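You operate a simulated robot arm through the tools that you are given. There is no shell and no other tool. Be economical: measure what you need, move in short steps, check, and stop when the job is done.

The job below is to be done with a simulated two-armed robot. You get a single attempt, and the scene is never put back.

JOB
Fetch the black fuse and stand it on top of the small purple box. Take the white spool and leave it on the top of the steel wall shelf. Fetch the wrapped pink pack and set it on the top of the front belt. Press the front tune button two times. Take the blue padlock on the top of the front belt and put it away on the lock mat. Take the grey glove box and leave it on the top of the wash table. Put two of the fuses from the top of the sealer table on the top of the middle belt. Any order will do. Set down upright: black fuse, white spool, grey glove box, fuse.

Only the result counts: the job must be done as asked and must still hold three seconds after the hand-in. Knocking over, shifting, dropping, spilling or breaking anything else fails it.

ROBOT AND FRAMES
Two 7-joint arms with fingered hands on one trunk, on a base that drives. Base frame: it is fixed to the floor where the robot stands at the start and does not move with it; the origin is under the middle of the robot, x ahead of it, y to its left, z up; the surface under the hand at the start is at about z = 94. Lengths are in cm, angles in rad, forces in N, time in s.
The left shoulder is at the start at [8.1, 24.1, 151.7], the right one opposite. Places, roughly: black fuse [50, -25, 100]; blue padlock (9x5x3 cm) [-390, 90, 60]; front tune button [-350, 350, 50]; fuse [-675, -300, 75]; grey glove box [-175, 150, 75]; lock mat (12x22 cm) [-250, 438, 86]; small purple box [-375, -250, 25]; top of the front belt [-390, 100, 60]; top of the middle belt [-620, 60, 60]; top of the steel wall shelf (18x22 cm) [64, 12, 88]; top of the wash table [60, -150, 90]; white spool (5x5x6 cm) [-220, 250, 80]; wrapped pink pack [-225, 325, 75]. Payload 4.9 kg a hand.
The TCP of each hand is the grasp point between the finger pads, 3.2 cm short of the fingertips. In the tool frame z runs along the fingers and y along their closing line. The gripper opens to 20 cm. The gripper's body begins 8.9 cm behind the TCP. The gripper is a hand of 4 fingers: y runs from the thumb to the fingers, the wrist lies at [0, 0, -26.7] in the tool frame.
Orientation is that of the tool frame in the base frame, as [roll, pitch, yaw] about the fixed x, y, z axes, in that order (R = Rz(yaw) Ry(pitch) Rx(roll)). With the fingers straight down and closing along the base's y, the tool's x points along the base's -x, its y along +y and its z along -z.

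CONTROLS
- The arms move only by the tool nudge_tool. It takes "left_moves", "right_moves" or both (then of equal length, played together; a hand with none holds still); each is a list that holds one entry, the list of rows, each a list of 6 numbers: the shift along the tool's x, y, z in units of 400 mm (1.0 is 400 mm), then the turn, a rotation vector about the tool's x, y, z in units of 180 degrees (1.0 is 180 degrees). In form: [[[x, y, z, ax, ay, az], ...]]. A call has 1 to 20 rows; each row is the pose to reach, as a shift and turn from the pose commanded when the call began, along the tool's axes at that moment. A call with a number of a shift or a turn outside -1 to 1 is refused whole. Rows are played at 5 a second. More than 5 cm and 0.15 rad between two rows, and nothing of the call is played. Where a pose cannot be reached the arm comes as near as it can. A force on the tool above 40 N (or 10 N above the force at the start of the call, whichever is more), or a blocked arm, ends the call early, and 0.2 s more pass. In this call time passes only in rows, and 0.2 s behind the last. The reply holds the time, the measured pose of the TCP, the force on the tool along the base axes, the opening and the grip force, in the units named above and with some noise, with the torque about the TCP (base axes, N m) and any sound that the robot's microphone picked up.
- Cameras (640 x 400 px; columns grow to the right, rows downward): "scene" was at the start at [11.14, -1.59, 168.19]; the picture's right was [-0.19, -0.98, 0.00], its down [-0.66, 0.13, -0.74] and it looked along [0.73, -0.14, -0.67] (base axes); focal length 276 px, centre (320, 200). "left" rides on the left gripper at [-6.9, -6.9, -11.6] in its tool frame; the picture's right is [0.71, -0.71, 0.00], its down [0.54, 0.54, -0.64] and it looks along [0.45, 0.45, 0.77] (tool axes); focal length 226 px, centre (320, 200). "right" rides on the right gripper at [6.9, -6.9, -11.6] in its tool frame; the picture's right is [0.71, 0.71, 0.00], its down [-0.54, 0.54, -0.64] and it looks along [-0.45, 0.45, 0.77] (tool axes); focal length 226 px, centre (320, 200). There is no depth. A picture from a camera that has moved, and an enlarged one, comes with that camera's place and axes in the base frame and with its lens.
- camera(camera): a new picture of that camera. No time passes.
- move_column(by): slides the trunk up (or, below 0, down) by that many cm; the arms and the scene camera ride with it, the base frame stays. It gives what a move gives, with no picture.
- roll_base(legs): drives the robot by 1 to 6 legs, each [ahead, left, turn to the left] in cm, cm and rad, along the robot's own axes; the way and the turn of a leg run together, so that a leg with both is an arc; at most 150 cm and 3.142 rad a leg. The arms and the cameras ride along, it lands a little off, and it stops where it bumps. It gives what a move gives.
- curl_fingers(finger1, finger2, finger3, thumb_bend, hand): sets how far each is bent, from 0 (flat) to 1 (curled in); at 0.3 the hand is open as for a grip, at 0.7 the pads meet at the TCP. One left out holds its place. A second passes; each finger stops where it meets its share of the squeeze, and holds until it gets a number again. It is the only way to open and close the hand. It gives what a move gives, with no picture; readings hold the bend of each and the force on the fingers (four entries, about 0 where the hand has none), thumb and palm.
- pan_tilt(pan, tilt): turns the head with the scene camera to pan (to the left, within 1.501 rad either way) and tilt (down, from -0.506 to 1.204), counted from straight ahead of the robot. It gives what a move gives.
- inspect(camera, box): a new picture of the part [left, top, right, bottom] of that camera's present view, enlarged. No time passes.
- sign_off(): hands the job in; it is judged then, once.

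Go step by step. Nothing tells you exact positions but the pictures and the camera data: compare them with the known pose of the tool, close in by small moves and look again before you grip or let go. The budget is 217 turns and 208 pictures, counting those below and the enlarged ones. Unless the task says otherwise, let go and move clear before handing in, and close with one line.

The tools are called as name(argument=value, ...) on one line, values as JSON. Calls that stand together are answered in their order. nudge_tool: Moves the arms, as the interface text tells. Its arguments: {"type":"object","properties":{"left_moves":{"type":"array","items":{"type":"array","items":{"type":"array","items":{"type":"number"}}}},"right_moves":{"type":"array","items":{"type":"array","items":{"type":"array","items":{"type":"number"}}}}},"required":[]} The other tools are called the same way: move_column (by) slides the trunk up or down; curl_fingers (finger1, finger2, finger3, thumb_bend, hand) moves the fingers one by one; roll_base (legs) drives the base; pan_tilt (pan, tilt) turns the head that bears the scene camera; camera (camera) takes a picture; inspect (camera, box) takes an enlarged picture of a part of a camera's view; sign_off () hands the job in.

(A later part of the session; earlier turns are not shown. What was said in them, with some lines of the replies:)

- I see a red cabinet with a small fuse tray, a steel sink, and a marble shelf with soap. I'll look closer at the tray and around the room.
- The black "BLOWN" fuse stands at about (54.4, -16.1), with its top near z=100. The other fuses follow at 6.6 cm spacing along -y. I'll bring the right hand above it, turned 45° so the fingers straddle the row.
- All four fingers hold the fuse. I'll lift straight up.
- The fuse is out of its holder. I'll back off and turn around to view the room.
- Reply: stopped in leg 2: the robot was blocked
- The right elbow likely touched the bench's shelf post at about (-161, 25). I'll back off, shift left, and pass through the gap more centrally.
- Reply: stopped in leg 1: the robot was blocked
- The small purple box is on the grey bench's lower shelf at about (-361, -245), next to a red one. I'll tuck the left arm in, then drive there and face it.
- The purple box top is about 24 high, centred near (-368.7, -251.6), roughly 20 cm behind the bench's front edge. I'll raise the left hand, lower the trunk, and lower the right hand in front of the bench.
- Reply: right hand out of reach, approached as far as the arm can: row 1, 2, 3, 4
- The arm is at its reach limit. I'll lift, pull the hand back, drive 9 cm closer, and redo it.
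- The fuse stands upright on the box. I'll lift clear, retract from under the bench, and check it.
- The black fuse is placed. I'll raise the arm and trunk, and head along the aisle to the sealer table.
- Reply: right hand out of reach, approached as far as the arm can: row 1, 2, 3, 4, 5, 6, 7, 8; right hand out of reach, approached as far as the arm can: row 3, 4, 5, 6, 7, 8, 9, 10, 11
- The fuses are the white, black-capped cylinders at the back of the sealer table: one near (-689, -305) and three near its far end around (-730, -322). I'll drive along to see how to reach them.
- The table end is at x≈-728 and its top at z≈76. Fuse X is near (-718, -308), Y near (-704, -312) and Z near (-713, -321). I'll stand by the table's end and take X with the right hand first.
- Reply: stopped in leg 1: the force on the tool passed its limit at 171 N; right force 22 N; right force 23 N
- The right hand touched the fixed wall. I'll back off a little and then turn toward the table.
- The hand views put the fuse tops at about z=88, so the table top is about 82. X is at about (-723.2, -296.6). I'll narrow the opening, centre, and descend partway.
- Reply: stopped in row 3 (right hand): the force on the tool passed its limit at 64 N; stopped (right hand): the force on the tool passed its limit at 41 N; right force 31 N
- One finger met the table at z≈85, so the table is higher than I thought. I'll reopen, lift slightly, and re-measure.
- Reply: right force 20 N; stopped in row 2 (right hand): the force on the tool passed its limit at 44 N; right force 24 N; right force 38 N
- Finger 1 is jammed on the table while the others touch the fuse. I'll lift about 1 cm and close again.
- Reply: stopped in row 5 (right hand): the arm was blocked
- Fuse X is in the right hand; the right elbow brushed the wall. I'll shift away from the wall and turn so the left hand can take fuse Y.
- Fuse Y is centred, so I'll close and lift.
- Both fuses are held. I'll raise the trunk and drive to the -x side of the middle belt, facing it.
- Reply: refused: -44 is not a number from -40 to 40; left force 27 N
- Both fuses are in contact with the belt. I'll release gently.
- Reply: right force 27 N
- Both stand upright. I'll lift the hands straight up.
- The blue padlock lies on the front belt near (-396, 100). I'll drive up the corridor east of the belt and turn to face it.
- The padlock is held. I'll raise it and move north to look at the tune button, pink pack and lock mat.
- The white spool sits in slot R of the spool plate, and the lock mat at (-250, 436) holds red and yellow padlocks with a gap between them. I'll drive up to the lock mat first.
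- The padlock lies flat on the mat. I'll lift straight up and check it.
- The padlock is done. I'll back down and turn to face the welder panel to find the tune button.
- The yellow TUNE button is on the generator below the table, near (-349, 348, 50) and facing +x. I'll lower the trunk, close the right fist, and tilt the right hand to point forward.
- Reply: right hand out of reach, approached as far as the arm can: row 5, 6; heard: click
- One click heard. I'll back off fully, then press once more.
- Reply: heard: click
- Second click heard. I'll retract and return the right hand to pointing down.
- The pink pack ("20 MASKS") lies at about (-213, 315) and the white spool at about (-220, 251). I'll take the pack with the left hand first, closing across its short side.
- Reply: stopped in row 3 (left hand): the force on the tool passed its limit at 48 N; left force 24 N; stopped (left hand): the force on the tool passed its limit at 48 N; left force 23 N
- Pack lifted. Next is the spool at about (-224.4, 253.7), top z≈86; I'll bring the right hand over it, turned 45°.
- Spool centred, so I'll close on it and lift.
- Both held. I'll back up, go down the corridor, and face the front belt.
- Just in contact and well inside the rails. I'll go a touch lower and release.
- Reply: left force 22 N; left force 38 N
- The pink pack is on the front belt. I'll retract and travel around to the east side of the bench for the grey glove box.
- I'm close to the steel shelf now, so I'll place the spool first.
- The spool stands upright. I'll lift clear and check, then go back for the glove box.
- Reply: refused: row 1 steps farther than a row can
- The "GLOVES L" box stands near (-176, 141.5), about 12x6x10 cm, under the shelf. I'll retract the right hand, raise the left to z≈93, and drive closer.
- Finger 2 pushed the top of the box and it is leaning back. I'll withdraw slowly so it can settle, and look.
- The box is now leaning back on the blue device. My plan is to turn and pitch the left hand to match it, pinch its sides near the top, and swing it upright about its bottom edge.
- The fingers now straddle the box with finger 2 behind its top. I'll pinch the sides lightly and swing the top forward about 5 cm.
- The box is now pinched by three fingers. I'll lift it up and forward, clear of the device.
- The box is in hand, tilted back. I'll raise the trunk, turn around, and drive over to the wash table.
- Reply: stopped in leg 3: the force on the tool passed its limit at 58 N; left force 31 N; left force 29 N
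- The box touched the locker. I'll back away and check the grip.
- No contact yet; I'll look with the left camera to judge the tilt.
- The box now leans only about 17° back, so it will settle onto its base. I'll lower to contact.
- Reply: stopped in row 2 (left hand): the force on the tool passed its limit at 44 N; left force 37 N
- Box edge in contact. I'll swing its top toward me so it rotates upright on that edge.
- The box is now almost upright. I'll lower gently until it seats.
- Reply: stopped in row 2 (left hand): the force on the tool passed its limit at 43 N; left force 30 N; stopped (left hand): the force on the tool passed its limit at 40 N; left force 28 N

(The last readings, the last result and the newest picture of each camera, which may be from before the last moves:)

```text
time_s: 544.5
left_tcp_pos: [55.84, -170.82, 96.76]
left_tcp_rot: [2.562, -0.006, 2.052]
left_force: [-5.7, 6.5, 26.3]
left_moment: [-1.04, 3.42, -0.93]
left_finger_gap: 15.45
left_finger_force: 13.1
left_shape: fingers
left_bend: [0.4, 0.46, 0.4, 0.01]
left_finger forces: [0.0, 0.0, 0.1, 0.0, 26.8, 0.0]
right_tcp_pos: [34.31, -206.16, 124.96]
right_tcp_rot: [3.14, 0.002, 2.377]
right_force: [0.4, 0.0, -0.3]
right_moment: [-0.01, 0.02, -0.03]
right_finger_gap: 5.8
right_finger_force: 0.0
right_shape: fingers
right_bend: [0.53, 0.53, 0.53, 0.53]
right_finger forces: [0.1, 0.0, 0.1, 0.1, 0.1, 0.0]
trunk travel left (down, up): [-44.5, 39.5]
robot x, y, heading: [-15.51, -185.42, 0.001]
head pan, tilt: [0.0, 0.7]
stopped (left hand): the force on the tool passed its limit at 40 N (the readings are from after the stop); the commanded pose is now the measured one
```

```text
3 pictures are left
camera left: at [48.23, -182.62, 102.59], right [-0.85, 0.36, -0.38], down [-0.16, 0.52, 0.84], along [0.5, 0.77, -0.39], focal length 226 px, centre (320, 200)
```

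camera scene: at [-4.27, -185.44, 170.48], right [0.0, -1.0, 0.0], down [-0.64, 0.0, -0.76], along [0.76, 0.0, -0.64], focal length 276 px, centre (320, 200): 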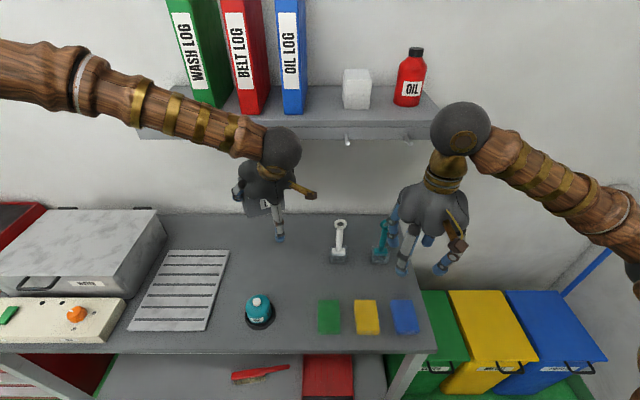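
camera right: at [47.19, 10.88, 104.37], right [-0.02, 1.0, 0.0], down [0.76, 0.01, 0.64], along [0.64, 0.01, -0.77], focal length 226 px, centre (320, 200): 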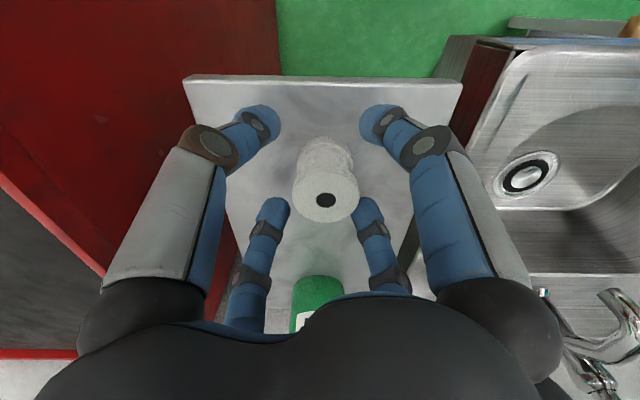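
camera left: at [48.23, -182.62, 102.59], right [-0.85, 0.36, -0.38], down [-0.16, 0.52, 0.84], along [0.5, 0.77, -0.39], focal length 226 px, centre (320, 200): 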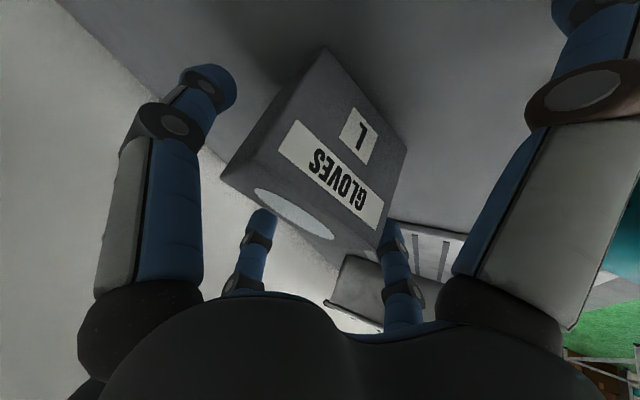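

The box stands free: every finger reads zero except the thumb, which is on the table. I'll open and lift straight away.

curl_fingers(hand="left", finger1=0.3, finger2=0.32, finger3=0.3)

nudge_tool(left_moves=[[[0, 0.0068, -0.0105, 0, 0, 0], [0, 0.02, -0.032, 0, 0, 0], [0, 0.047, -0.074, 0, 0, 0], [0, 0.081, -0.126, 0, 0, 0], [0, 0.121, -0.189, 0, 0, 0], [0, 0.162, -0.253, 0, 0, 0], [0, 0.216, -0.337, 0, 0, 0]]])

inspect(camera="scene", box=[200, 150, 360, 330])

```text
time_s: 545.5
left_tcp_pos: [55.8, -170.73, 96.84]
left_tcp_rot: [2.562, -0.003, 2.049]
left_force: [-2.7, 5.7, 31.4]
left_moment: [-1.29, 3.71, -0.8]
left_finger_gap: 16.64
left_finger_force: 16.0
left_shape: fingers
left_bend: [0.3, 0.32, 0.3, 0.0]
left_finger forces: [0.0, 0.1, 0.0, 0.0, 31.6, 0.1]
right_tcp_pos: [34.15, -206.2, 125.23]
right_tcp_rot: [3.138, 0.004, 2.375]
right_force: [-1.1, 0.1, 0.2]
right_moment: [-0.02, 0.01, 0.01]
right_finger_gap: 5.81
right_finger_force: 0.0
right_shape: fingers
right_bend: [0.53, 0.53, 0.53, 0.53]
right_finger forces: [0.1, 0.0, 0.0, 0.0, 0.0, 0.0]
trunk travel left (down, up): [-44.5, 39.5]
robot x, y, heading: [-15.92, -185.59, 0.009]
head pan, tilt: [0.0, 0.7]
```

```text
time_s: 547.1
left_tcp_pos: [55.66, -170.97, 112.65]
left_tcp_rot: [2.566, -0.004, 2.05]
left_force: [0.4, 0.3, 0.6]
left_moment: [0.02, 0.0, -0.04]
left_finger_gap: 16.51
left_finger_force: 0.0
left_shape: fingers
left_bend: [0.3, 0.32, 0.3, 0.0]
left_finger forces: [0.1, 0.0, 0.1, 0.1, 0.0, 0.0]
right_tcp_pos: [34.42, -206.22, 124.98]
right_tcp_rot: [-3.141, 0.001, 2.375]
right_force: [0.3, 1.0, 0.1]
right_moment: [-0.01, -0.02, -0.01]
right_finger_gap: 5.8
right_finger_force: 0.0
right_shape: fingers
right_bend: [0.53, 0.53, 0.53, 0.53]
right_finger forces: [0.0, 0.0, 0.0, 0.1, 0.0, 0.0]
trunk travel left (down, up): [-44.5, 39.5]
robot x, y, heading: [-15.6, -185.57, -0.001]
head pan, tilt: [0.0, 0.7]
```

```text
2.22 times, centred on (280, 240) of scene
camera zoom: at [-4.47, -185.32, 170.48], right [0.0, -1.0, 0.0], down [-0.64, 0.0, -0.77], along [0.77, 0.0, -0.64], focal length 612 px, centre (409, 111)
```

zoom: 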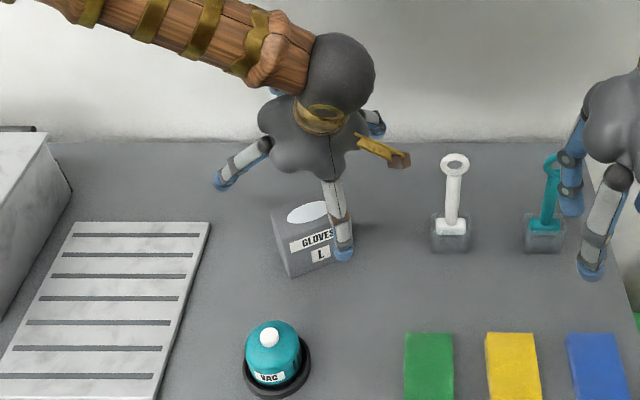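

Box upright. I'll back away clear of everything.

roll_base(legs=[[-28, 0, 0]])

inspect(camera="scene", box=[160, 120, 480, 300])

```text
time_s: 549.1
left_tcp_pos: [28.23, -171.14, 112.6]
left_tcp_rot: [2.565, -0.008, 2.052]
left_force: [0.2, -0.3, 0.2]
left_moment: [0.03, 0.01, 0.04]
left_finger_gap: 16.52
left_finger_force: 0.1
left_shape: fingers
left_bend: [0.3, 0.32, 0.3, 0.0]
left_finger forces: [0.0, 0.2, 0.0, 0.1, 0.0, 0.0]
right_tcp_pos: [6.79, -206.23, 124.85]
right_tcp_rot: [-3.139, -0.001, 2.376]
right_force: [-0.4, 0.2, 0.6]
right_moment: [0.01, 0.05, 0.0]
right_finger_gap: 5.81
right_finger_force: 0.0
right_shape: fingers
right_bend: [0.53, 0.53, 0.53, 0.53]
right_finger forces: [0.1, 0.1, 0.0, 0.1, 0.0, 0.0]
trunk travel left (down, up): [-44.5, 39.5]
robot x, y, heading: [-43.51, -185.7, 0.004]
head pan, tilt: [0.0, 0.7]
```

```text
2.00 times, centred on (320, 210) of scene
camera zoom: at [-31.93, -185.39, 170.46], right [0.0, -1.0, 0.0], down [-0.65, 0.0, -0.76], along [0.76, 0.0, -0.65], focal length 551 px, centre (320, 180)
```

zoom: 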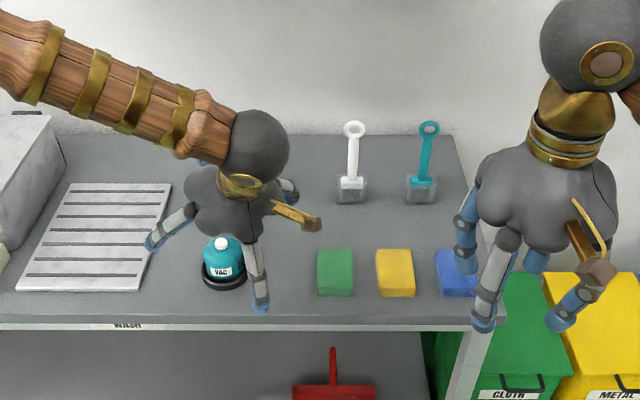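

All seven placements and presses are finished, and both hands are empty and clear. The box itself is hidden behind the hand in this last view, but it stood upright in the previous one.

sign_off()

```text
The job is handed in.
```

The job is handed in with all seven tasks done. In my last views everything was in its place, and the black fuse, white spool, grey glove box and both fuses stood upright. Along the way I tipped the glove box before righting it, touched the locker with it, and brushed a shelf post and a wall.
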